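You operate a simulated robot arm through the tools that you are given. There is no shell and no other tool. Be economical: measure what you need, move in short steps, check, and stop when the job is done.

Carry out the task below with a simulated robot arm. There is one attempt and no reset: what you move stays moved.

JOB
Press the butter in the mould with the plunger and stand the mould on the brown plate.
Fine: the plunger goes back in its place.

It is judged by the outcome, as a careful person would: the job done as asked, and still so three seconds after it is handed in. It fails if anything else is knocked over, pushed out of place, dropped, spilled or broken.

ROBOT AND FRAMES
A 6-joint arm with a two-finger parallel gripper, fixed in place. Base frame: the origin is at the foot of the arm, x ahead of it, y to its left, z up; the work surface is at about z = 0.887. Readings come in m, rad, newtons and seconds.
With the tool pointing down near the work surface it reaches from about 0.24 to 0.64 m from the base axis. Its first joint turns from -1.152 to 1.152 rad. Payload 2.7 kg.
Tool frame: the origin (TCP) lies between the finger pads and is the grasp point; the fingertips stand 0.023 m ahead of it; z points along the fingers, y is the line along which they close. Largest opening 0.094 m; finger width 0.038, thickness 0.01; the body of the gripper, 0.054 by 0.096 m, starts 0.039 m behind the TCP.
Orientation is told as [roll, pitch, yaw] about the base's x, y, z axes, in that order, counted from this pose: with the fingers straight down and closing along the base's y, the tool's x points along the base's -x, its y along +y and its z along -z.

CONTROLS
- The arm moves only by the tool nudge_tool. Its argument "deltas" is a list of rows, each a list of 6 numbers: the shift along the tool's x, y, z in m, then the turn, a rotation vector about the tool's x, y, z in rad. In form: [[tx, ty, tz, wx, wy, wz], ...]. A call has 1 to 20 rows; each row is the pose to reach, as a shift and turn from the pose commanded when the call began, along the tool's axes at that moment. "grip" is the closure, from 0 (fully open) to 1 (shut), set as the call begins (left out, the last holds). A row lasts 0.2 s, in which the tool goes at most 0.05 m and 0.15 rad; a call with a longer step from one row to the next is refused whole, and so is a gripper value outside its range. A pose out of reach is approached as far as the arm can. The call stops where the force on the tool passes 40 N (or 10 N more than at its start, if that is more) or the arm is blocked; 0.2 s more then pass. Each finger travels about 0.045 m/s and halts on what it meets, pressing with about 34 N; the grip force reading is that of the motor and also rises with nothing between the fingers. The clock runs only during rows and for 0.2 s after the last one: add rows that repeat a pose to give the fingers time. The reply holds the time, the measured pose of the TCP, the force on the tool along the base axes, the opening and the grip force, in the units named above and with some noise.
- Cameras (640 x 400 px; columns grow to the right, rows downward): "scene" is fixed at [0.0861, -0.4315, 1.4167]; the picture's right is [0.70, -0.71, 0.00], its down [-0.37, -0.36, -0.85] and it looks along [0.61, 0.60, -0.52] (base axes); focal length 228 px, centre (320, 200). "wrist" rides on the gripper at [0.086, 0.016, -0.074] in the tool frame; the picture's right is [-0.18, 0.98, 0.00], its down [-0.58, -0.11, -0.81] and it looks along [-0.79, -0.15, 0.59] (tool axes); focal length 243 px, centre (320, 200). There is no depth. A picture from a camera that has moved, and an enlarged one, comes with that camera's place and axes in the base frame and with its lens. The place of the scene camera against the robot may be out by one fixed shift of up to 0.012 m in any direction.
- camera(camera): a new picture of that camera. It takes no simulated time.
- inspect(camera, box): a new picture of the part [left, top, right, bottom] of that camera's present view, enlarged. It takes no simulated time.
- job_done(): hands the job in; it is judged then, once.

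Go step by step. Nothing tells you positions but the pictures and the camera data: compare them with the known pose of the tool, close in by small moves and look again before you grip or let go. The budget is 120 turns and 76 pictures, counting those below and the enlarged ones. Unless the task says otherwise, let go and move clear before handing in, and close with one line.

The tools are called after "Call:" as a command line: name --pt "numbers of a row" for each row, then --argument value for the rest, lists and objects as JSON in quotes. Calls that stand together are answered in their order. nudge_tool: Moves the arm, as the interface text tells. Its arguments: {"type":"object","properties":{"deltas":{"type":"array","items":{"type":"array","items":{"type":"number"}}},"grip":{"type":"number"}},"required":["deltas"]} The other tools are called the same way: camera (camera) takes a picture; inspect (camera, box) takes an enlarged picture of a part of a camera's view; job_done () hands the job in.

At the start:

```text
time: 0.0
ee_pos: [0.3708, 0.0562, 1.2634]
ee_rot: [-0.001, 0.0, -0.001]
ft_force: [0.6, 0.5, 1.0]
width: 0.0939
finger_force: 0.1
```

scene: 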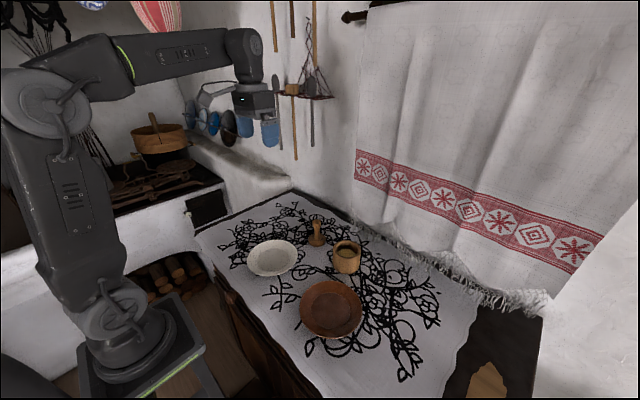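
wrist: 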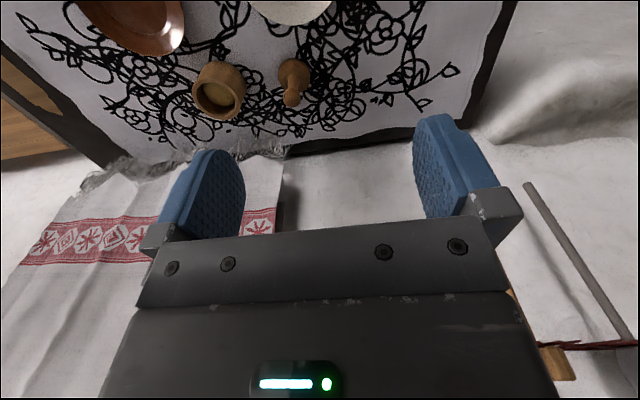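

I see a wooden mould (cup) with butter near (0.49,-0.14), a standing plunger near (0.50,-0.01), and a brown plate near (0.35,-0.21). I'll enlarge the views first.

Call:
inspect --camera "scene" --box '[240, 200, 400, 350]'

Call:
inspect --camera "wrist" --box '[160, 20, 360, 145]'

```text
2.67 times, centred on (320, 275) of scene
camera zoom: at [0.0861, -0.4315, 1.4167], right [0.7, -0.71, 0.0], down [-0.37, -0.36, -0.85], along [0.61, 0.6, -0.52], focal length 608 px, centre (320, 0)
```

zoom: 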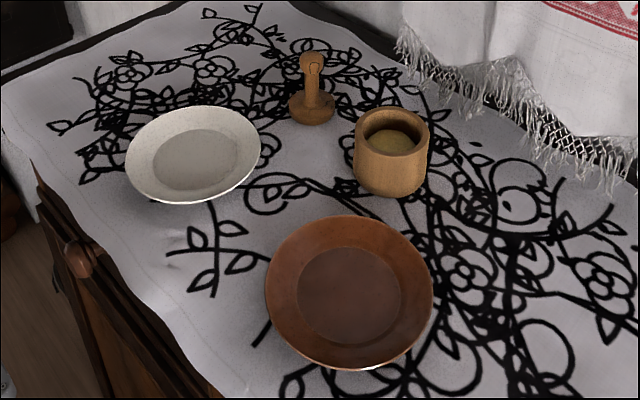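

```text
3.20 times, centred on (260, 82) of wrist
camera zoom: at [0.283, 0.0714, 1.3386], right [0.18, 0.98, 0.0], down [0.58, -0.11, 0.81], along [0.79, -0.15, -0.59], focal length 776 px, centre (512, 576)
```

zoom: 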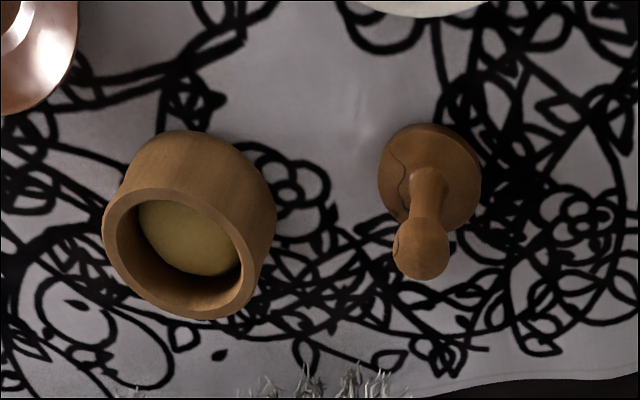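

I'll move lower and between the plunger and the mould, staying well above them, to measure both more closely.

Call:
nudge_tool --pt "0.002 -0.027 0.033 0 0 0" --pt "0.004 -0.054 0.066 0 0 0" --pt "0.006 -0.081 0.099 0 0 0" --pt "0.008 -0.108 0.132 0 0 0" --pt "0.011 -0.136 0.163 0 0 0" --pt "0.011 -0.136 0.163 0 0 0" --grip 0

Call:
inspect --camera "wrist" --box '[200, 40, 456, 200]'

Call:
camera --camera "wrist"

```text
time: 1.4
ee_pos: [0.361, -0.0808, 1.1002]
ee_rot: [-0.001, 0.0, 0.0]
ft_force: [-1.5, 0.0, 0.0]
width: 0.0941
finger_force: 0.1
```

```text
2.50 times, centred on (328, 120) of wrist
camera zoom: at [0.273, -0.0644, 1.1748], right [0.18, 0.98, 0.0], down [0.58, -0.11, 0.81], along [0.79, -0.15, -0.59], focal length 606 px, centre (300, 400)
```

zoom: 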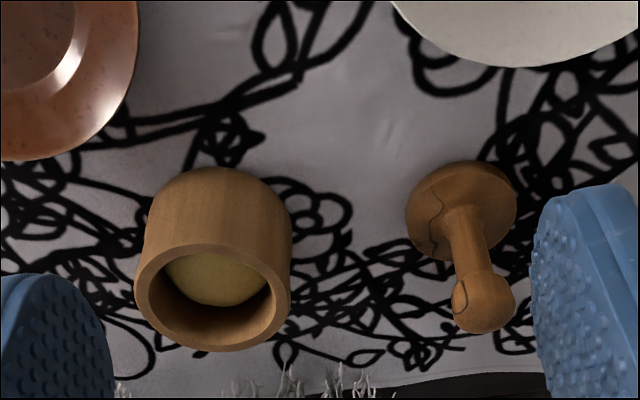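

```text
70 pictures are left
camera wrist: at [0.273, -0.0644, 1.1748], right [0.18, 0.98, 0.0], down [0.58, -0.11, 0.81], along [0.79, -0.15, -0.59], focal length 243 px, centre (320, 200)
```

wrist: 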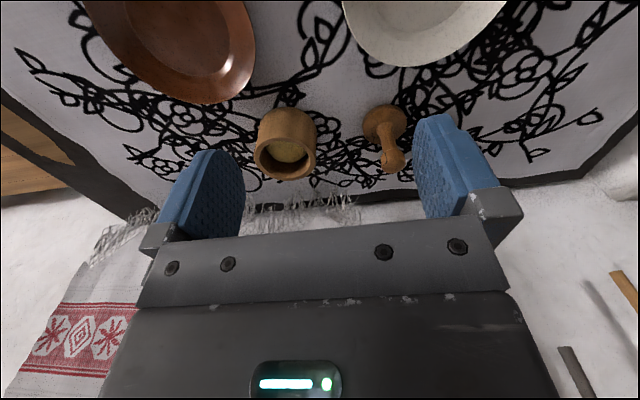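

Plunger stands at about (0.492,-0.016), knob centre z≈0.964; mould centre about (0.482,-0.150), top ≈0.948. I'll go above the plunger and look again.

Call:
nudge_tool --pt "-0.035 0.017 0 0 0 0" --pt "-0.07 0.034 0.01 0 0 0" --pt "-0.1 0.05 0.02 0 0 0" --pt "-0.131 0.065 0.04 0 0 0" --pt "-0.131 0.065 0.04 0 0 0"

Call:
camera --camera "wrist"

Call:
inspect --camera "scene" --box '[260, 150, 388, 280]'

```text
time: 2.6
ee_pos: [0.4931, -0.0151, 1.0603]
ee_rot: [0.0, -0.001, -0.001]
ft_force: [-0.2, -1.1, 1.2]
width: 0.0941
finger_force: 0.2
```

```text
69 pictures are left
camera wrist: at [0.405, 0.0009, 1.1343], right [0.18, 0.98, 0.0], down [0.58, -0.11, 0.81], along [0.79, -0.15, -0.59], focal length 243 px, centre (320, 200)
```

wrist: 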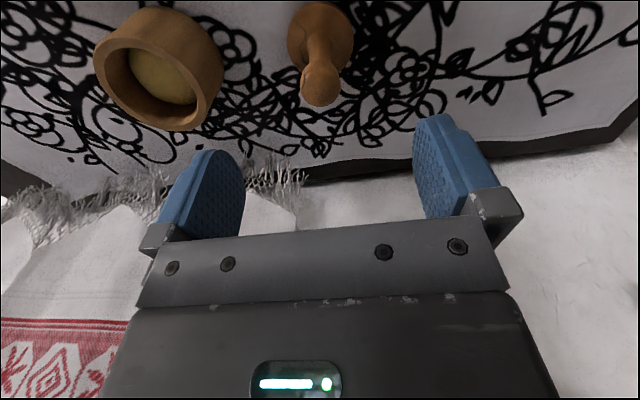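

```text
3.08 times, centred on (324, 215) of scene
camera zoom: at [0.0862, -0.4315, 1.4167], right [0.7, -0.71, 0.0], down [-0.37, -0.36, -0.85], along [0.61, 0.6, -0.52], focal length 702 px, centre (308, 154)
```

zoom: 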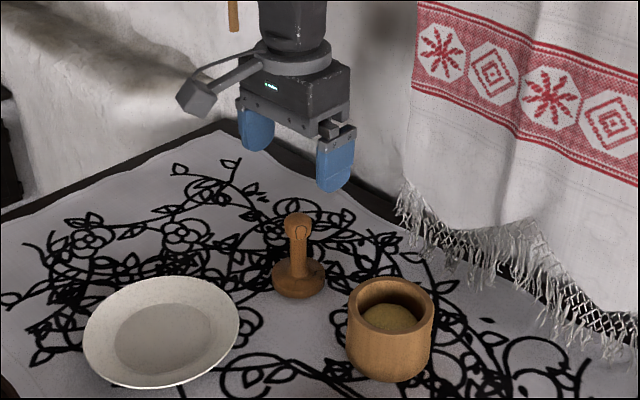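

The tool is centred over the knob to a millimetre or two. I'll descend with open fingers to knob height.

Call:
nudge_tool --pt "0 -0.001 0.03 0 0 0" --pt "0 -0.001 0.06 0 0 0" --pt "0 -0.001 0.08 0 0 0" --pt "0 -0.001 0.098 0 0 0" --pt "0 -0.001 0.098 0 0 0"

Call:
camera --camera "wrist"

Call:
inspect --camera "scene" --box '[260, 150, 388, 280]'

```text
time: 3.8
ee_pos: [0.4913, -0.0154, 0.9613]
ee_rot: [0.0, 0.0, -0.001]
ft_force: [0.3, 0.2, 0.1]
width: 0.0937
finger_force: 0.1
```

```text
67 pictures are left
camera wrist: at [0.4035, 0.0, 1.0368], right [0.18, 0.98, 0.0], down [0.58, -0.11, 0.81], along [0.79, -0.15, -0.59], focal length 243 px, centre (320, 200)
```

wrist: 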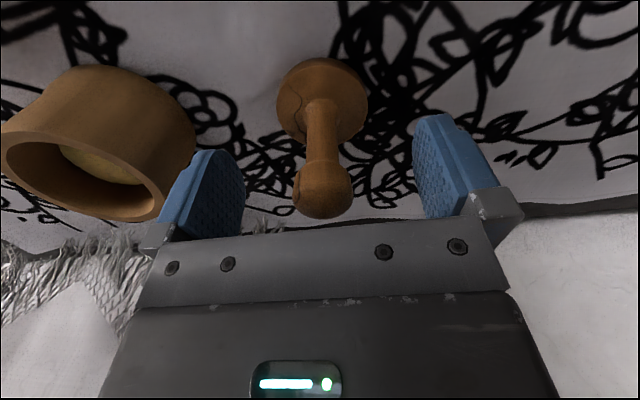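

```text
3.08 times, centred on (324, 215) of scene
camera zoom: at [0.0861, -0.4315, 1.4167], right [0.7, -0.71, 0.0], down [-0.37, -0.36, -0.85], along [0.61, 0.6, -0.52], focal length 702 px, centre (308, 154)
```

zoom: 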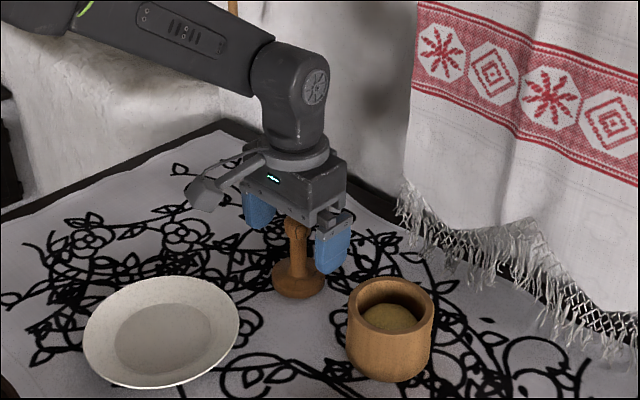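

The knob is centred between the pads at z≈0.964. Closing the fingers.

Call:
nudge_tool --pt "0 0 0 0 0 0" --pt "0 0 0 0 0 0" --pt "0 0 0 0 0 0" --pt "0 0 0 0 0 0" --pt "0 0 0 0 0 0" --pt "0 0 0 0 0 0" --grip 1

Call:
camera --camera "wrist"

```text
time: 5.2
ee_pos: [0.4913, -0.0149, 0.9625]
ee_rot: [0.001, 0.001, 0.0]
ft_force: [-0.2, 0.4, 0.6]
width: 0.0292
finger_force: 33.3
```

```text
65 pictures are left
camera wrist: at [0.4035, 0.0, 1.0372], right [0.18, 0.98, 0.0], down [0.58, -0.11, 0.81], along [0.79, -0.15, -0.59], focal length 243 px, centre (320, 200)
```

wrist: 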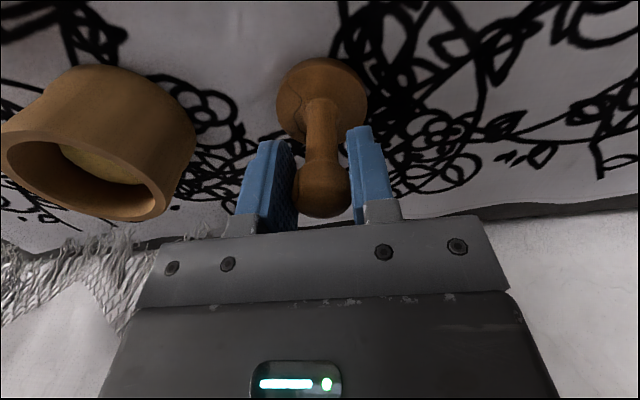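

Knob held (0.029 m wide). Lifting straight up 9 cm.

Call:
nudge_tool --pt "0 0 -0.02 0 0 0" --pt "0 0 -0.05 0 0 0" --pt "0 0 -0.08 0 0 0" --pt "0 0 -0.1 0 0 0" --pt "0 0 -0.1 0 0 0"

Call:
camera --camera "wrist"

Call:
inspect --camera "scene" --box '[260, 150, 388, 280]'

```text
time: 6.4
ee_pos: [0.4903, -0.0157, 1.0629]
ee_rot: [0.0, 0.0, -0.001]
ft_force: [-0.7, -1.2, -0.5]
width: 0.0292
finger_force: 33.6
```

```text
64 pictures are left
camera wrist: at [0.4026, -0.0004, 1.1377], right [0.18, 0.98, 0.0], down [0.58, -0.11, 0.81], along [0.79, -0.15, -0.59], focal length 243 px, centre (320, 200)
```

wrist: 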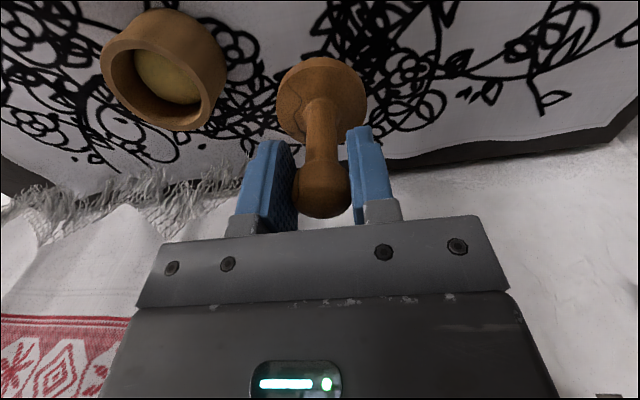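

```text
3.08 times, centred on (324, 215) of scene
camera zoom: at [0.0861, -0.4315, 1.4167], right [0.7, -0.71, 0.0], down [-0.37, -0.36, -0.85], along [0.61, 0.6, -0.52], focal length 702 px, centre (308, 154)
```

zoom: 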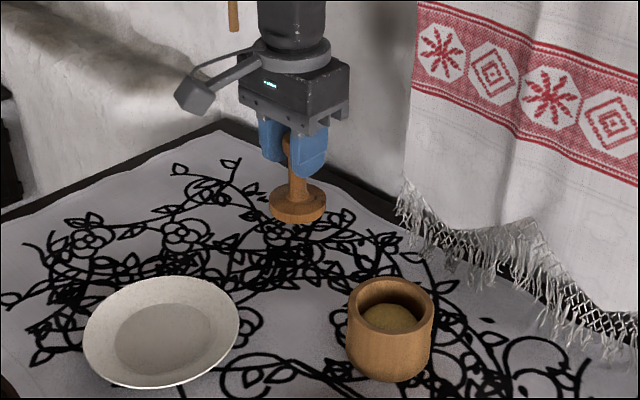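

The plunger hangs upright. I estimate the mould opening centre at (0.481,-0.148); moving the plunger above it, still 4 cm clear, to check alignment.

Call:
nudge_tool --pt "0.003 -0.035 0 0 0 0" --pt "0.006 -0.07 0 0 0 0" --pt "0.008 -0.105 0 0 0 0" --pt "0.01 -0.132 0 0 0 0" --pt "0.01 -0.132 0.015 0 0 0" --pt "0.01 -0.132 0.02 0 0 0" --pt "0.01 -0.132 0.02 0 0 0"

Call:
inspect --camera "wrist" --box '[220, 0, 420, 125]'

Call:
inspect --camera "scene" --box '[296, 200, 396, 290]'

```text
time: 8.0
ee_pos: [0.4799, -0.147, 1.0443]
ee_rot: [0.0, -0.002, 0.0]
ft_force: [-0.1, -0.8, -0.4]
width: 0.0289
finger_force: 34.1
```

```text
3.20 times, centred on (320, 62) of wrist
camera zoom: at [0.3924, -0.132, 1.1173], right [0.18, 0.98, 0.0], down [0.58, -0.11, 0.81], along [0.79, -0.15, -0.59], focal length 776 px, centre (320, 640)
```

zoom: 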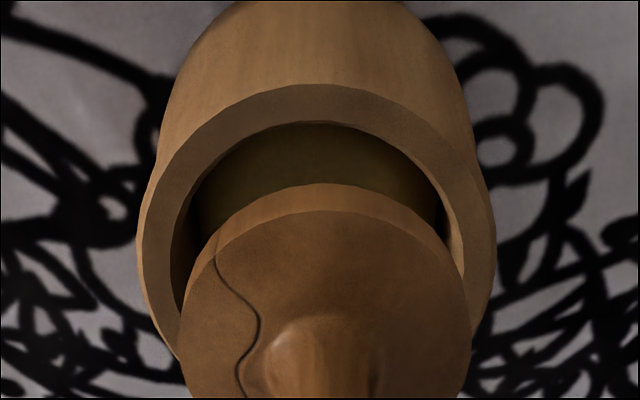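

```text
4.44 times, centred on (346, 245) of scene
camera zoom: at [0.0861, -0.4315, 1.4167], right [0.7, -0.71, 0.0], down [-0.37, -0.36, -0.85], along [0.61, 0.6, -0.52], focal length 1014 px, centre (204, 0)
```

zoom: 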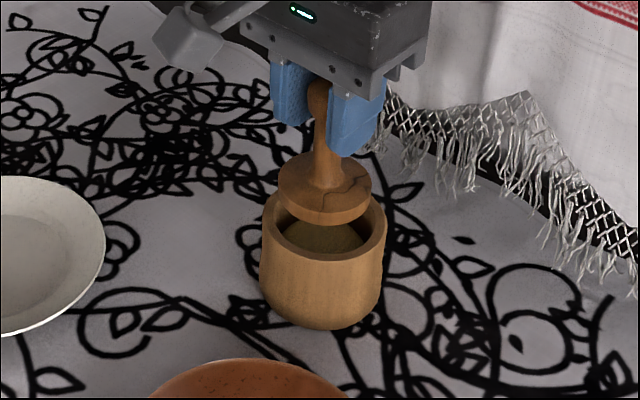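

The plunger is nearly aligned: about 1.5 mm off in y, x good. Correcting and going down to just above the rim.

Call:
nudge_tool --pt "0 -0.0017 0.005 0 0 0" --pt "0 -0.0017 0.012 0 0 0" --pt "0 -0.0017 0.014 0 0 0" --pt "0 -0.0017 0.014 0 0 0"

Call:
inspect --camera "wrist" --box '[220, 0, 420, 125]'

Call:
inspect --camera "scene" --box '[316, 220, 376, 280]'

```text
time: 9.0
ee_pos: [0.4812, -0.149, 1.0282]
ee_rot: [-0.001, 0.001, -0.001]
ft_force: [0.6, -0.6, -0.3]
width: 0.0289
finger_force: 33.6
```

```text
3.20 times, centred on (320, 62) of wrist
camera zoom: at [0.393, -0.134, 1.1031], right [0.18, 0.98, 0.0], down [0.58, -0.11, 0.81], along [0.79, -0.15, -0.59], focal length 776 px, centre (320, 640)
```

zoom: 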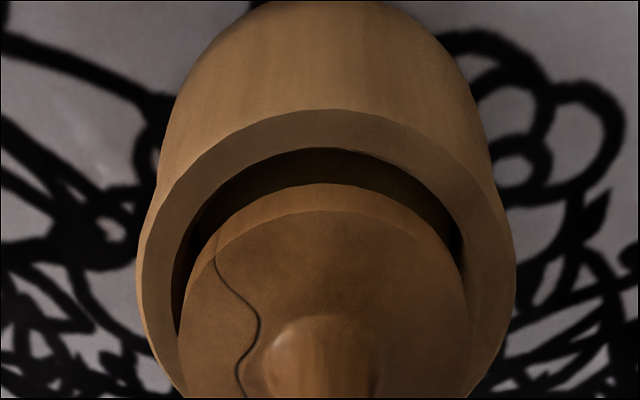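

```text
6.67 times, centred on (346, 250) of scene
camera zoom: at [0.0861, -0.4315, 1.4167], right [0.7, -0.71, 0.0], down [-0.37, -0.36, -0.85], along [0.61, 0.6, -0.52], focal length 1521 px, centre (147, -133)
```

zoom: 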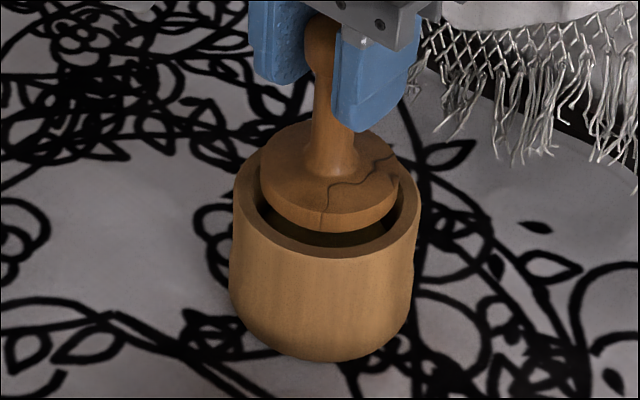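

Only ~1 mm correction needed (+y, slightly −x). Entering the mould slowly.

Call:
nudge_tool --pt "0.0007 0.001 0 0 0 0" --pt "0.0007 0.001 0.004 0 0 0" --pt "0.0007 0.001 0.008 0 0 0" --pt "0.0007 0.001 0.012 0 0 0" --pt "0.0007 0.001 0.012 0 0 0"

Call:
inspect --camera "wrist" --box '[220, 0, 420, 125]'

Call:
inspect --camera "scene" --box '[316, 220, 376, 280]'

```text
time: 10.2
ee_pos: [0.4806, -0.1483, 1.0171]
ee_rot: [0.001, 0.001, 0.001]
ft_force: [0.0, 0.0, -1.1]
width: 0.029
finger_force: 34.1
```

```text
3.20 times, centred on (320, 62) of wrist
camera zoom: at [0.3925, -0.1331, 1.0912], right [0.18, 0.98, 0.0], down [0.58, -0.11, 0.81], along [0.79, -0.15, -0.59], focal length 776 px, centre (320, 640)
```

zoom: 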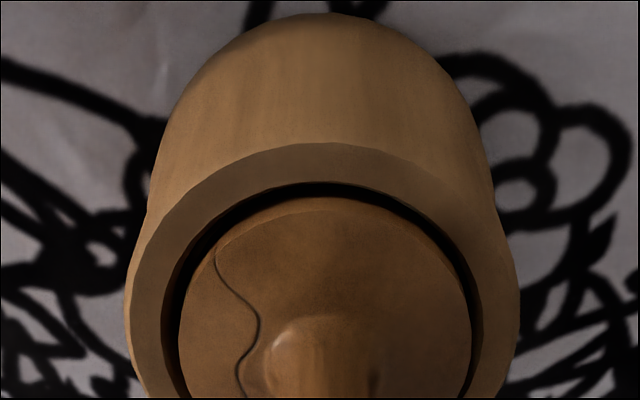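

```text
6.67 times, centred on (346, 250) of scene
camera zoom: at [0.0861, -0.4315, 1.4167], right [0.7, -0.71, 0.0], down [-0.37, -0.36, -0.85], along [0.61, 0.6, -0.52], focal length 1521 px, centre (147, -133)
```

zoom: 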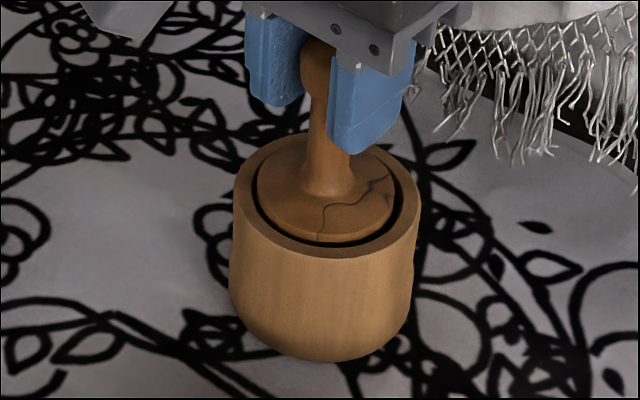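

The disc sits inside the opening with a gap all round. Continuing down 20 mm, gently.

Call:
nudge_tool --pt "0 -0.0006 0.003 0 0 0" --pt "0 -0.0006 0.006 0 0 0" --pt "0 -0.0006 0.009 0 0 0" --pt "0 -0.0006 0.012 0 0 0" --pt "0 -0.0006 0.015 0 0 0" --pt "0 -0.0006 0.015 0 0 0"

Call:
inspect --camera "scene" --box '[316, 220, 376, 280]'

```text
time: 11.6
ee_pos: [0.4816, -0.1496, 1.0024]
ee_rot: [0.0, -0.001, -0.001]
ft_force: [-0.1, 0.5, -1.0]
width: 0.0288
finger_force: 34.1
```

```text
6.67 times, centred on (346, 250) of scene
camera zoom: at [0.0861, -0.4315, 1.4167], right [0.7, -0.71, 0.0], down [-0.37, -0.36, -0.85], along [0.61, 0.6, -0.52], focal length 1521 px, centre (147, -133)
```

zoom: 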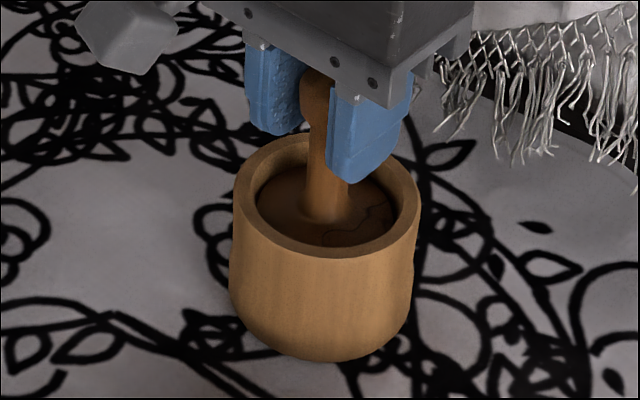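

Running freely inside the mould. Continuing down slowly until butter contact shows in the force.

Call:
nudge_tool --pt "0 0 0.002 0 0 0" --pt "0 0 0.004 0 0 0" --pt "0 0 0.006 0 0 0" --pt "0 0 0.008 0 0 0" --pt "0 0 0.01 0 0 0"

```text
time: 12.8
ee_pos: [0.4812, -0.1494, 0.9915]
ee_rot: [0.0, 0.0, 0.0]
ft_force: [1.4, 0.5, -1.1]
width: 0.0286
finger_force: 34.2
```

Call:
nudge_tool --pt "0 0 0.0015 0 0 0" --pt "0 0 0.003 0 0 0" --pt "0 0 0.0045 0 0 0" --pt "0 0 0.006 0 0 0" --pt "0 0 0.006 0 0 0"

Call:
inspect --camera "scene" --box '[316, 220, 376, 280]'

```text
time: 14.0
ee_pos: [0.4805, -0.1498, 0.9896]
ee_rot: [-0.004, -0.005, -0.001]
ft_force: [-9.6, 1.0, 27.8]
width: 0.0287
finger_force: 33.9
```

```text
6.67 times, centred on (346, 250) of scene
camera zoom: at [0.0855, -0.4313, 1.4168], right [0.7, -0.71, 0.0], down [-0.37, -0.36, -0.86], along [0.61, 0.6, -0.52], focal length 1521 px, centre (147, -133)
```

zoom: 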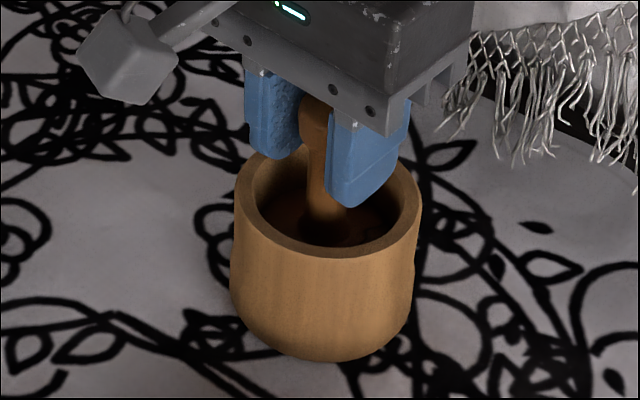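

Contact with the butter: 28 N at z≈0.99. I'll press slightly harder and hold for a second.

Call:
nudge_tool --pt "0 0 0.0008 0 0 0" --pt "0 0 0.0008 0 0 0" --pt "0 0 0.0008 0 0 0" --pt "0 0 0.0008 0 0 0" --pt "0 0 0.0008 0 0 0" --pt "0 0 0.0008 0 0 0"

Call:
inspect --camera "wrist" --box '[200, 0, 440, 150]'

```text
time: 15.4
ee_pos: [0.4812, -0.149, 0.9869]
ee_rot: [-0.002, -0.007, 0.001]
ft_force: [0.6, 0.6, 27.1]
width: 0.0289
finger_force: 34.1
```

```text
2.67 times, centred on (320, 75) of wrist
camera zoom: at [0.3926, -0.1337, 1.0615], right [0.18, 0.98, 0.0], down [0.58, -0.11, 0.81], along [0.8, -0.15, -0.59], focal length 647 px, centre (320, 533)
```

zoom: 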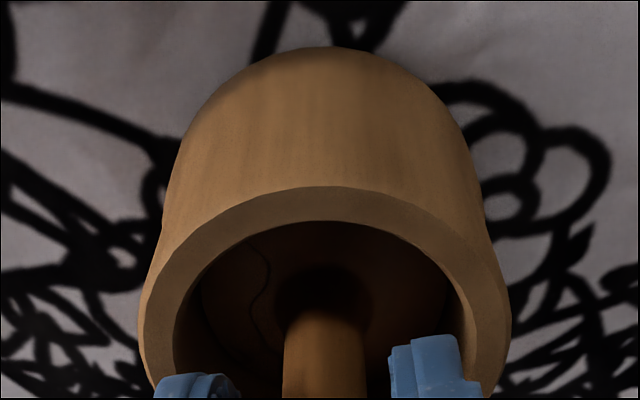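

It went down about 2.5 mm at the same force, so the butter seems to yield (or the knob slips). Pressing further in small steps.

Call:
nudge_tool --pt "0 0 0.001 0 0 0" --pt "0 0 0.001 0 0 0" --pt "0 0 0.002 0 0 0" --pt "0 0 0.002 0 0 0" --pt "0 0 0.002 0 0 0" --pt "0 0 0.002 0 0 0"

Call:
inspect --camera "scene" --box '[316, 220, 376, 280]'

Call:
camera --camera "wrist"

```text
time: 16.8
ee_pos: [0.4818, -0.1493, 0.9877]
ee_rot: [-0.003, -0.008, 0.001]
ft_force: [-4.5, 2.9, 35.0]
width: 0.0291
finger_force: 34.1
```

```text
6.67 times, centred on (346, 250) of scene
camera zoom: at [0.0855, -0.4312, 1.4168], right [0.7, -0.71, 0.0], down [-0.37, -0.36, -0.86], along [0.61, 0.6, -0.52], focal length 1521 px, centre (147, -133)
```

zoom: 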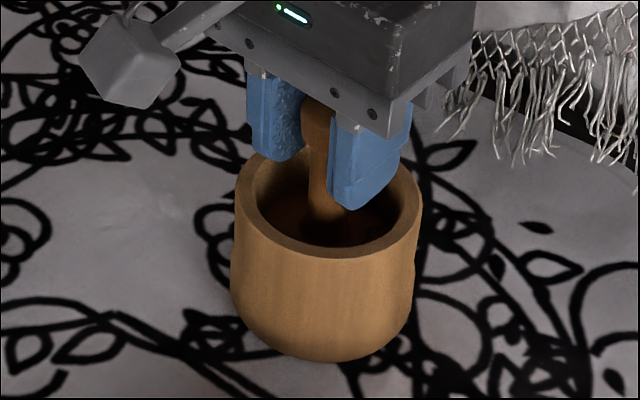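

```text
52 pictures are left
camera wrist: at [0.3928, -0.1339, 1.0606], right [0.18, 0.98, 0.0], down [0.57, -0.11, 0.81], along [0.8, -0.15, -0.58], focal length 243 px, centre (320, 200)
```

wrist: 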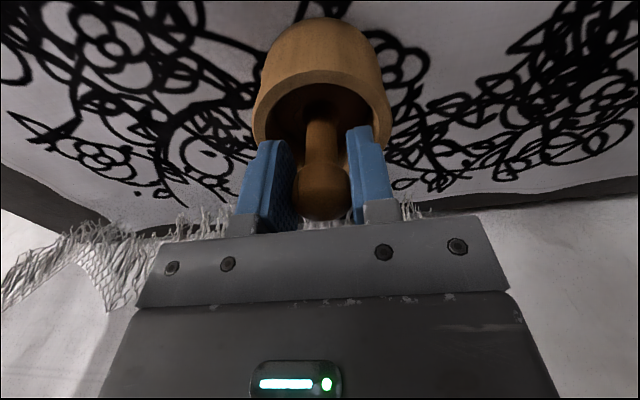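

Pressed with ~35 N, knob unslipped. Now raising the plunger straight out, slowly.

Call:
nudge_tool --pt "0 0 -0.003 0 0 0" --pt "0 0 -0.006 0 0 0" --pt "0 0 -0.012 0 0 0" --pt "0 0 -0.02 0 0 0" --pt "0 0 -0.03 0 0 0" --pt "0 0 -0.045 0 0 0" --pt "0 0 -0.065 0 0 0" --pt "0 0 -0.08 0 0 0" --pt "0 0 -0.08 0 0 0"

Call:
inspect --camera "scene" --box '[296, 200, 396, 290]'

Call:
camera --camera "wrist"

```text
time: 18.8
ee_pos: [0.4814, -0.15, 1.0644]
ee_rot: [0.002, 0.0, -0.001]
ft_force: [-0.7, -0.1, -0.4]
width: 0.0289
finger_force: 34.1
```

```text
4.44 times, centred on (346, 245) of scene
camera zoom: at [0.0861, -0.4315, 1.4167], right [0.7, -0.71, 0.0], down [-0.37, -0.36, -0.85], along [0.61, 0.6, -0.52], focal length 1014 px, centre (204, 0)
```

zoom: 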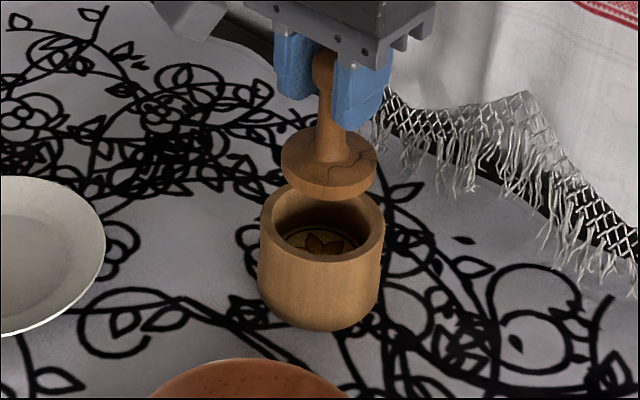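

```text
50 pictures are left
camera wrist: at [0.3923, -0.1342, 1.1381], right [0.18, 0.98, 0.0], down [0.58, -0.11, 0.81], along [0.79, -0.15, -0.59], focal length 243 px, centre (320, 200)
```

wrist: 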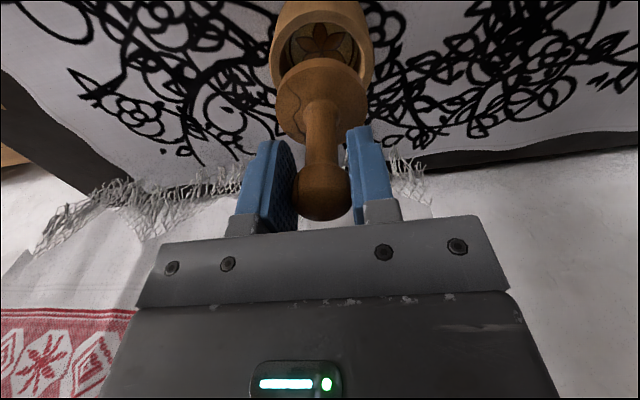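

A flower print is now stamped in the butter. Returning the plunger to its original spot: across at height, then down.

Call:
nudge_tool --pt "-0.002 0.035 0 0 0 0" --pt "-0.005 0.07 0 0 0 0" --pt "-0.008 0.105 0 0 0 0" --pt "-0.0107 0.1333 0 0 0 0" --pt "-0.0107 0.1333 0.03 0 0 0" --pt "-0.0107 0.1333 0.06 0 0 0" --pt "-0.0107 0.1333 0.08 0 0 0" --pt "-0.0107 0.1333 0.09 0 0 0" --pt "-0.0107 0.1333 0.09 0 0 0"

Call:
inspect --camera "scene" --box '[260, 150, 388, 280]'

```text
time: 20.8
ee_pos: [0.4909, -0.0175, 0.9739]
ee_rot: [-0.001, -0.001, -0.001]
ft_force: [0.4, -0.1, -1.0]
width: 0.0289
finger_force: 33.7
```

```text
3.08 times, centred on (324, 215) of scene
camera zoom: at [0.0861, -0.4315, 1.4167], right [0.7, -0.71, 0.0], down [-0.37, -0.36, -0.85], along [0.61, 0.6, -0.52], focal length 702 px, centre (308, 154)
```

zoom: 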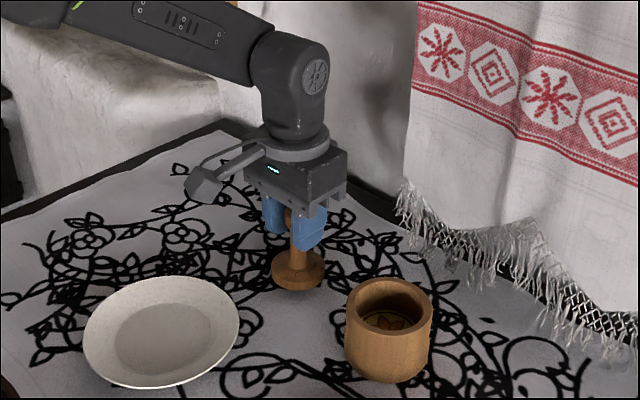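

Plunger about 1 cm above its spot. Lowering gently to contact.

Call:
nudge_tool --pt "0 0.001 0.003 0 0 0" --pt "0 0.001 0.006 0 0 0" --pt "0 0.001 0.008 0 0 0" --pt "0 0.001 0.0095 0 0 0" --pt "0 0.001 0.01 0 0 0" --pt "0 0.001 0.01 0 0 0"

Call:
inspect --camera "scene" --box '[260, 150, 388, 280]'

```text
time: 22.2
ee_pos: [0.4913, -0.0151, 0.9643]
ee_rot: [0.0, 0.002, 0.0]
ft_force: [0.0, -1.4, -1.9]
width: 0.0288
finger_force: 33.7
```

```text
3.08 times, centred on (324, 215) of scene
camera zoom: at [0.0861, -0.4315, 1.4167], right [0.7, -0.71, 0.0], down [-0.37, -0.36, -0.85], along [0.61, 0.6, -0.52], focal length 702 px, centre (308, 154)
```

zoom: 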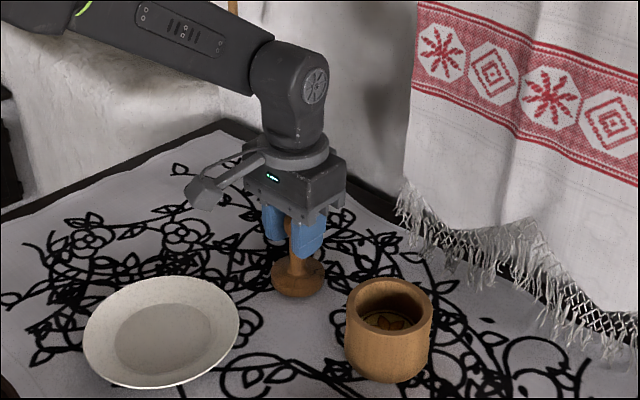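

Call:
nudge_tool --pt "0 0 0.0007 0 0 0" --pt "0 0 0.0014 0 0 0" --pt "0 0 0.0014 0 0 0"

```text
time: 23.0
ee_pos: [0.4916, -0.0151, 0.9625]
ee_rot: [-0.001, 0.0, 0.001]
ft_force: [-0.1, 1.3, -0.8]
width: 0.029
finger_force: 33.8
```

Call:
nudge_tool --pt "0 0 0.0007 0 0 0" --pt "0 0 0.0014 0 0 0" --pt "0 0 0.0014 0 0 0"

```text
time: 23.8
ee_pos: [0.4905, -0.0145, 0.9617]
ee_rot: [0.0, -0.002, -0.001]
ft_force: [-4.1, -0.1, 8.6]
width: 0.0291
finger_force: 33.6
```

Contact felt (8.6 N). Easing a hair and opening the fingers.

Call:
nudge_tool --pt "0 0 -0.0007 0 0 0" --pt "0 0 -0.0007 0 0 0"

Call:
nudge_tool --pt "0 0 0 0 0 0" --pt "0 0 0 0 0 0" --pt "0 0 0 0 0 0" --pt "0 0 0 0 0 0" --pt "0 0 0 0 0 0" --pt "0 0 0 0 0 0" --grip 0

Call:
camera --camera "wrist"

```text
time: 24.4
ee_pos: [0.4924, -0.0152, 0.9615]
ee_rot: [0.001, -0.003, 0.001]
ft_force: [-1.7, -0.9, 4.8]
width: 0.0289
finger_force: 33.9
```

```text
time: 25.8
ee_pos: [0.4905, -0.015, 0.9627]
ee_rot: [0.0, -0.001, -0.001]
ft_force: [-0.3, 0.4, 0.4]
width: 0.0942
finger_force: 0.0
```

```text
47 pictures are left
camera wrist: at [0.4031, 0.0006, 1.0357], right [0.18, 0.98, 0.0], down [0.58, -0.11, 0.81], along [0.79, -0.15, -0.59], focal length 243 px, centre (320, 200)
```

wrist: 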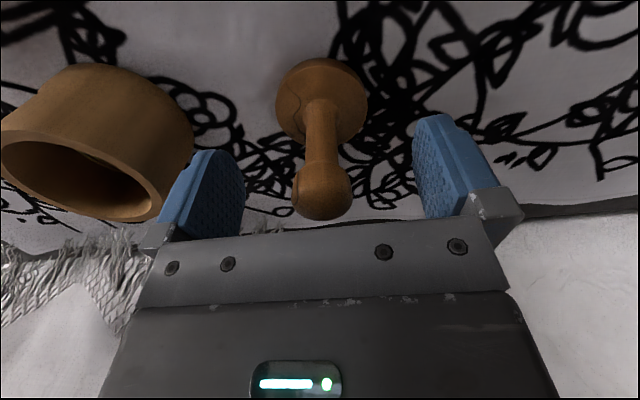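

The plunger stands in its place. Now rising and moving above the mould with open fingers.

Call:
nudge_tool --pt "0 0 -0.03 0 0 0" --pt "0 0 -0.07 0 0 0" --pt "0 0 -0.1 0 0 0" --pt "0.003 -0.035 -0.1 0 0 0" --pt "0.006 -0.07 -0.1 0 0 0" --pt "0.009 -0.105 -0.1 0 0 0" --pt "0.01 -0.1335 -0.1 0 0 0" --pt "0.01 -0.1335 -0.08 0 0 0" --pt "0.01 -0.1335 -0.06 0 0 0" --pt "0.01 -0.1335 -0.06 0 0 0"

Call:
camera --camera "wrist"

Call:
inspect --camera "scene" --box '[276, 190, 396, 290]'

```text
time: 28.0
ee_pos: [0.481, -0.1472, 1.0212]
ee_rot: [0.0, -0.001, -0.001]
ft_force: [0.2, 0.2, -0.4]
width: 0.094
finger_force: 0.1
```

```text
46 pictures are left
camera wrist: at [0.3927, -0.1327, 1.095], right [0.18, 0.98, 0.0], down [0.58, -0.11, 0.81], along [0.79, -0.15, -0.59], focal length 243 px, centre (320, 200)
```

wrist: 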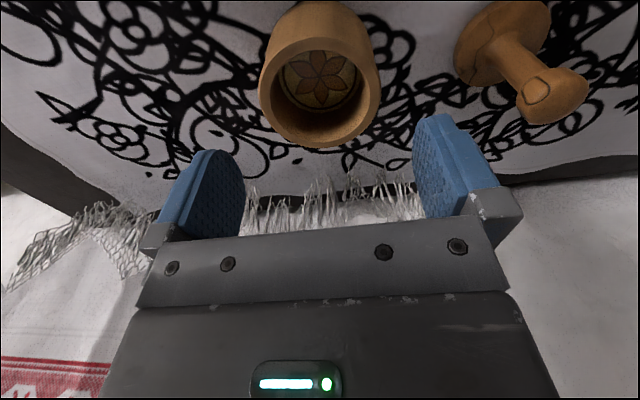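

```text
4.00 times, centred on (336, 240) of scene
camera zoom: at [0.0861, -0.4315, 1.4167], right [0.7, -0.71, 0.0], down [-0.37, -0.36, -0.85], along [0.61, 0.6, -0.52], focal length 912 px, centre (256, 40)
```

zoom: 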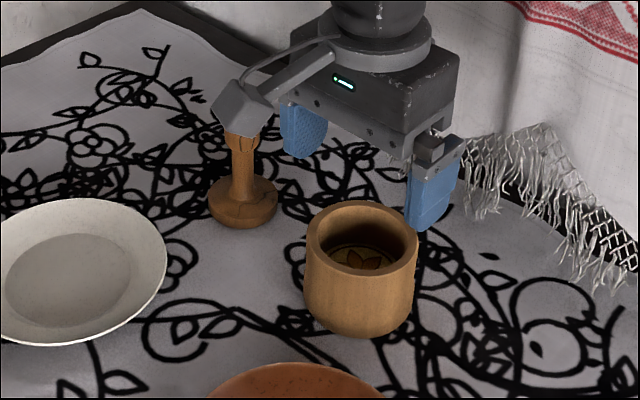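

The mould is centred in y; I shift +3 mm in x and descend around it to z≈0.938.

Call:
nudge_tool --pt "-0.003 -0.0003 0.02 0 0 0" --pt "-0.003 -0.0003 0.04 0 0 0" --pt "-0.003 -0.0003 0.055 0 0 0" --pt "-0.003 -0.0003 0.068 0 0 0" --pt "-0.003 -0.0003 0.078 0 0 0" --pt "-0.003 -0.0003 0.084 0 0 0" --pt "-0.003 -0.0003 0.084 0 0 0"

Call:
camera --camera "wrist"

Call:
inspect --camera "scene" --box '[276, 190, 396, 290]'

```text
time: 29.6
ee_pos: [0.4838, -0.1493, 0.9382]
ee_rot: [0.0, -0.002, 0.0]
ft_force: [-0.7, 0.4, -0.5]
width: 0.094
finger_force: 0.1
```

```text
44 pictures are left
camera wrist: at [0.3962, -0.1334, 1.0112], right [0.18, 0.98, 0.0], down [0.58, -0.11, 0.81], along [0.79, -0.15, -0.59], focal length 243 px, centre (320, 200)
```

wrist: 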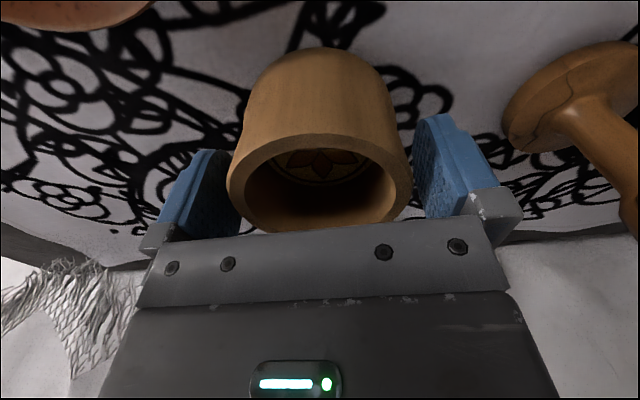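

```text
4.00 times, centred on (336, 240) of scene
camera zoom: at [0.0861, -0.4315, 1.4167], right [0.7, -0.71, 0.0], down [-0.37, -0.36, -0.85], along [0.61, 0.6, -0.52], focal length 912 px, centre (256, 40)
```

zoom: 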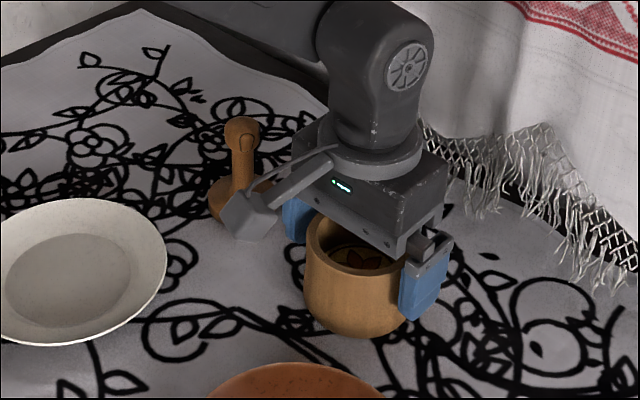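

The mould sits squarely between the pads. Closing.

Call:
nudge_tool --pt "0 0 0 0 0 0" --pt "0 0 0 0 0 0" --pt "0 0 0 0 0 0" --pt "0 0 0 0 0 0" --grip 1

Call:
nudge_tool --pt "0 0 -0.005 0 0 0" --pt "0 0 -0.02 0 0 0" --pt "0 0 -0.045 0 0 0" --pt "0 0 -0.07 0 0 0" --pt "0 0 -0.07 0 0 0"

Call:
camera --camera "scene"

Call:
camera --camera "wrist"

```text
time: 30.6
ee_pos: [0.4854, -0.1491, 0.9378]
ee_rot: [0.002, 0.0, 0.0]
ft_force: [-0.7, -0.6, -0.1]
width: 0.0822
finger_force: 34.2
```

```text
time: 31.8
ee_pos: [0.4856, -0.1488, 1.0074]
ee_rot: [0.001, 0.0, 0.0]
ft_force: [0.3, -0.2, -2.9]
width: 0.082
finger_force: 34.4
```

```text
42 pictures are left
```

scene: 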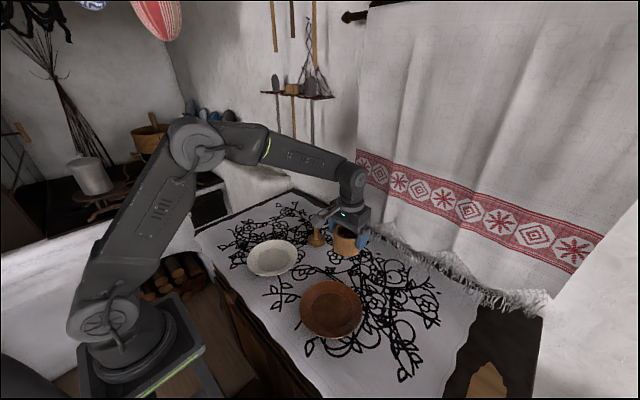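

```text
41 pictures are left
camera wrist: at [0.3962, -0.1338, 1.082], right [0.18, 0.98, 0.0], down [0.58, -0.11, 0.81], along [0.79, -0.15, -0.59], focal length 243 px, centre (320, 200)
```

wrist: 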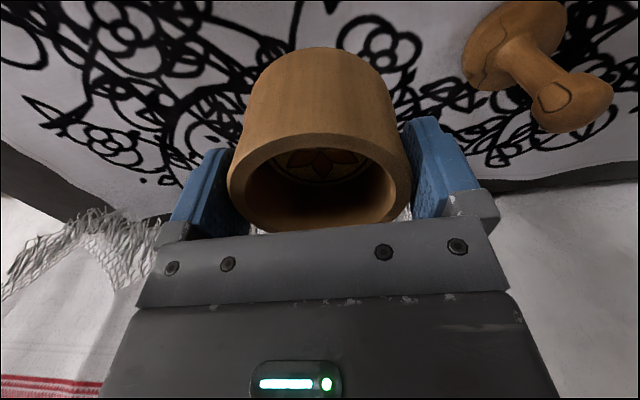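

Mould held (0.082 m wide). I move back and up to view the brown plate from the wrist camera.

Call:
nudge_tool --pt "0.01 0 -0.04 0 0 0" --pt "0.04 0.01 -0.07 0 0 0" --pt "0.08 0.03 -0.09 0 0 0" --pt "0.12 0.05 -0.105 0 0 0" --pt "0.163 0.07 -0.113 0 0 0" --pt "0.163 0.079 -0.113 0 0 0" --pt "0.163 0.079 -0.113 0 0 0"

Call:
camera --camera "wrist"

Call:
inspect --camera "scene" --box '[240, 200, 400, 350]'

```text
time: 33.4
ee_pos: [0.322, -0.0687, 1.1213]
ee_rot: [0.001, 0.0, 0.0]
ft_force: [0.1, -1.0, -2.3]
width: 0.0825
finger_force: 34.3
```

```text
40 pictures are left
camera wrist: at [0.2327, -0.0537, 1.1946], right [0.18, 0.98, 0.0], down [0.58, -0.11, 0.81], along [0.79, -0.15, -0.59], focal length 243 px, centre (320, 200)
```

wrist: 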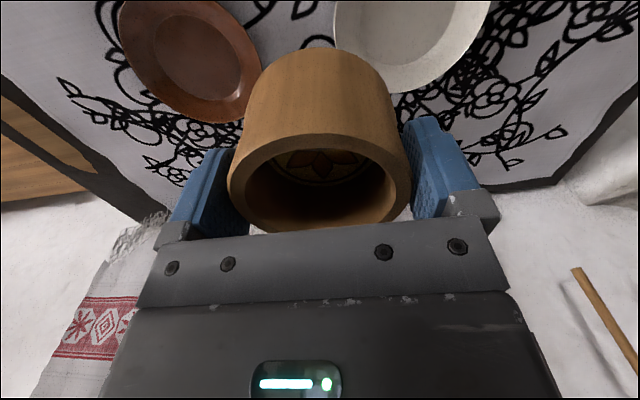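

```text
2.67 times, centred on (320, 275) of scene
camera zoom: at [0.0861, -0.4315, 1.4167], right [0.7, -0.71, 0.0], down [-0.37, -0.36, -0.85], along [0.61, 0.6, -0.52], focal length 608 px, centre (320, 0)
```

zoom: 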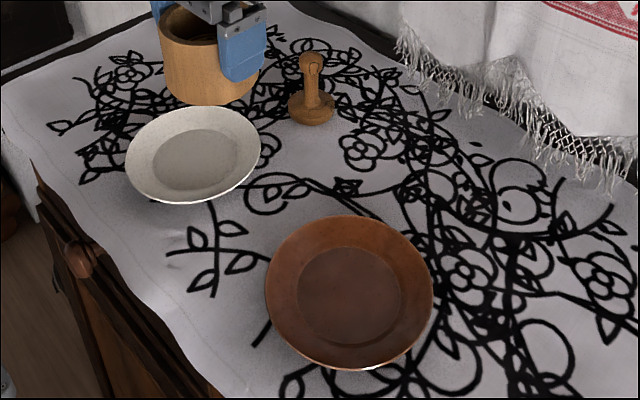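

Both views put the plate centre at about (0.337,-0.220). Moving the mould above it and checking.

Call:
nudge_tool --pt "-0.004 -0.04 0 0 0 0" --pt "-0.008 -0.08 0 0 0 0" --pt "-0.012 -0.12 0 0 0 0" --pt "-0.015 -0.151 0.01 0 0 0" --pt "-0.015 -0.151 0.05 0 0 0" --pt "-0.015 -0.151 0.09 0 0 0" --pt "-0.015 -0.151 0.12 0 0 0" --pt "-0.015 -0.151 0.12 0 0 0"

Call:
camera --camera "wrist"

Call:
inspect --camera "scene" --box '[270, 220, 390, 345]'

```text
time: 35.2
ee_pos: [0.3363, -0.2212, 1.0002]
ee_rot: [-0.001, 0.0, 0.0]
ft_force: [-0.4, 0.0, -2.5]
width: 0.0826
finger_force: 33.3
```

```text
38 pictures are left
camera wrist: at [0.2477, -0.2048, 1.074], right [0.18, 0.98, 0.0], down [0.58, -0.11, 0.81], along [0.79, -0.15, -0.59], focal length 243 px, centre (320, 200)
```

wrist: 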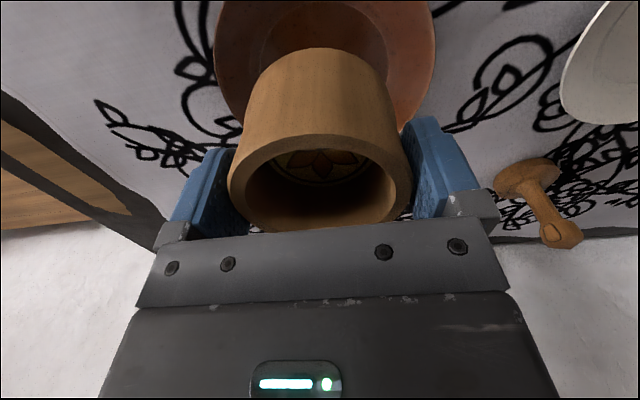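

```text
3.20 times, centred on (330, 282) of scene
camera zoom: at [0.0862, -0.4315, 1.4167], right [0.7, -0.71, 0.0], down [-0.37, -0.36, -0.85], along [0.61, 0.6, -0.52], focal length 730 px, centre (288, -64)
```

zoom: 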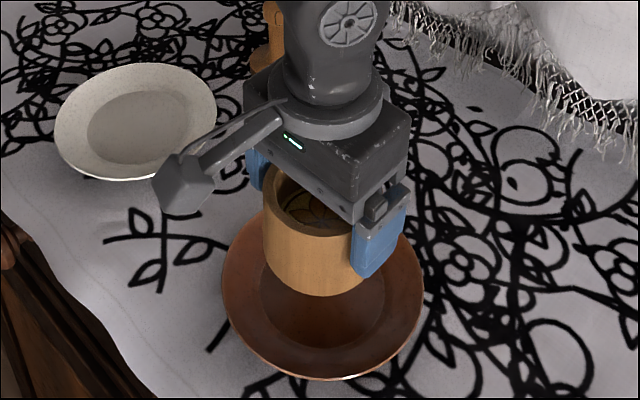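

Alignment is good to ~2 mm (shift +y 2 mm). Lowering most of the way.

Call:
nudge_tool --pt "0 0.002 0.01 0 0 0" --pt "0 0.002 0.02 0 0 0" --pt "0 0.002 0.03 0 0 0" --pt "0 0.002 0.04 0 0 0" --pt "0 0.002 0.04 0 0 0"

Call:
camera --camera "wrist"

Call:
inspect --camera "scene" --box '[270, 220, 390, 345]'

```text
time: 36.4
ee_pos: [0.3368, -0.2195, 0.9604]
ee_rot: [0.0, 0.0, 0.001]
ft_force: [0.8, 0.3, -2.6]
width: 0.0821
finger_force: 33.9
```

```text
36 pictures are left
camera wrist: at [0.248, -0.2027, 1.0342], right [0.18, 0.98, 0.0], down [0.58, -0.11, 0.81], along [0.79, -0.15, -0.59], focal length 243 px, centre (320, 200)
```

wrist: 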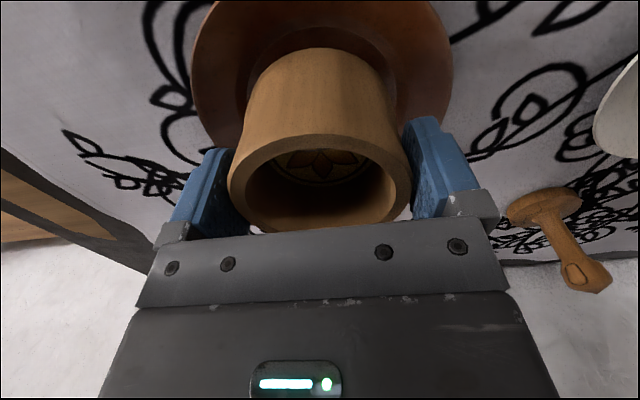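

```text
3.20 times, centred on (330, 282) of scene
camera zoom: at [0.0862, -0.4315, 1.4167], right [0.7, -0.71, 0.0], down [-0.37, -0.36, -0.85], along [0.61, 0.6, -0.52], focal length 730 px, centre (288, -64)
```

zoom: 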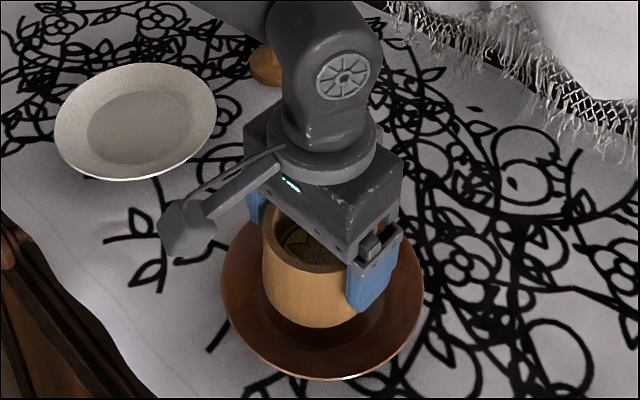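

Nearly down (≈14 mm to go), centred over the flat. Lowering slowly until contact.

Call:
nudge_tool --pt "0 0 0.003 0 0 0" --pt "0 0 0.006 0 0 0" --pt "0 0 0.009 0 0 0" --pt "0 0 0.009 0 0 0"

Call:
nudge_tool --pt "0 0 0.0008 0 0 0" --pt "0 0 0.0016 0 0 0" --pt "0 0 0.0016 0 0 0"

```text
time: 37.4
ee_pos: [0.3371, -0.2188, 0.9516]
ee_rot: [0.001, 0.001, 0.0]
ft_force: [0.9, -0.4, -2.6]
width: 0.0824
finger_force: 33.7
```

```text
time: 38.2
ee_pos: [0.3362, -0.218, 0.9481]
ee_rot: [0.001, 0.0, 0.002]
ft_force: [-0.2, -0.8, -1.8]
width: 0.0825
finger_force: 34.3
```

Call:
nudge_tool --pt "0 0 0.0008 0 0 0" --pt "0 0 0.0016 0 0 0" --pt "0 0 0.0016 0 0 0"

Call:
inspect --camera "scene" --box '[300, 250, 370, 330]'

```text
time: 39.0
ee_pos: [0.338, -0.2179, 0.9497]
ee_rot: [-0.001, 0.001, 0.0]
ft_force: [-0.5, 0.9, -2.9]
width: 0.0825
finger_force: 34.2
```

```text
5.00 times, centred on (335, 290) of scene
camera zoom: at [0.0862, -0.4315, 1.4167], right [0.7, -0.71, 0.0], down [-0.37, -0.36, -0.85], along [0.61, 0.6, -0.52], focal length 1140 px, centre (245, -250)
```

zoom: 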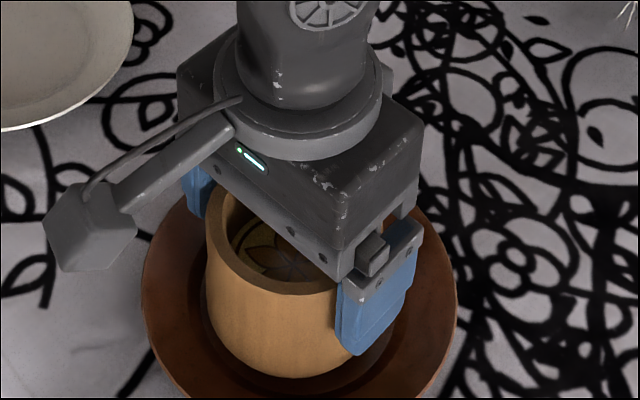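

Still hanging free; continuing in small steps.

Call:
nudge_tool --pt "0 0 0.0008 0 0 0" --pt "0 0 0.0016 0 0 0" --pt "0 0 0.0024 0 0 0" --pt "0 0 0.0024 0 0 0"

```text
time: 40.0
ee_pos: [0.3367, -0.2187, 0.9455]
ee_rot: [0.0, 0.001, 0.0]
ft_force: [0.1, 0.0, -3.2]
width: 0.0821
finger_force: 34.0
```

Call:
nudge_tool --pt "0 0 0.0008 0 0 0" --pt "0 0 0.0016 0 0 0" --pt "0 0 0.0016 0 0 0"

```text
time: 40.8
ee_pos: [0.336, -0.2185, 0.944]
ee_rot: [0.001, -0.001, 0.0]
ft_force: [0.7, -0.4, -2.8]
width: 0.0825
finger_force: 33.5
```

Call:
nudge_tool --pt "0 0 0.0008 0 0 0" --pt "0 0 0.0016 0 0 0" --pt "0 0 0.0016 0 0 0"

```text
time: 41.6
ee_pos: [0.3363, -0.2191, 0.9428]
ee_rot: [0.0, -0.001, 0.0]
ft_force: [-0.3, 1.8, 5.0]
width: 0.0823
finger_force: 34.0
```

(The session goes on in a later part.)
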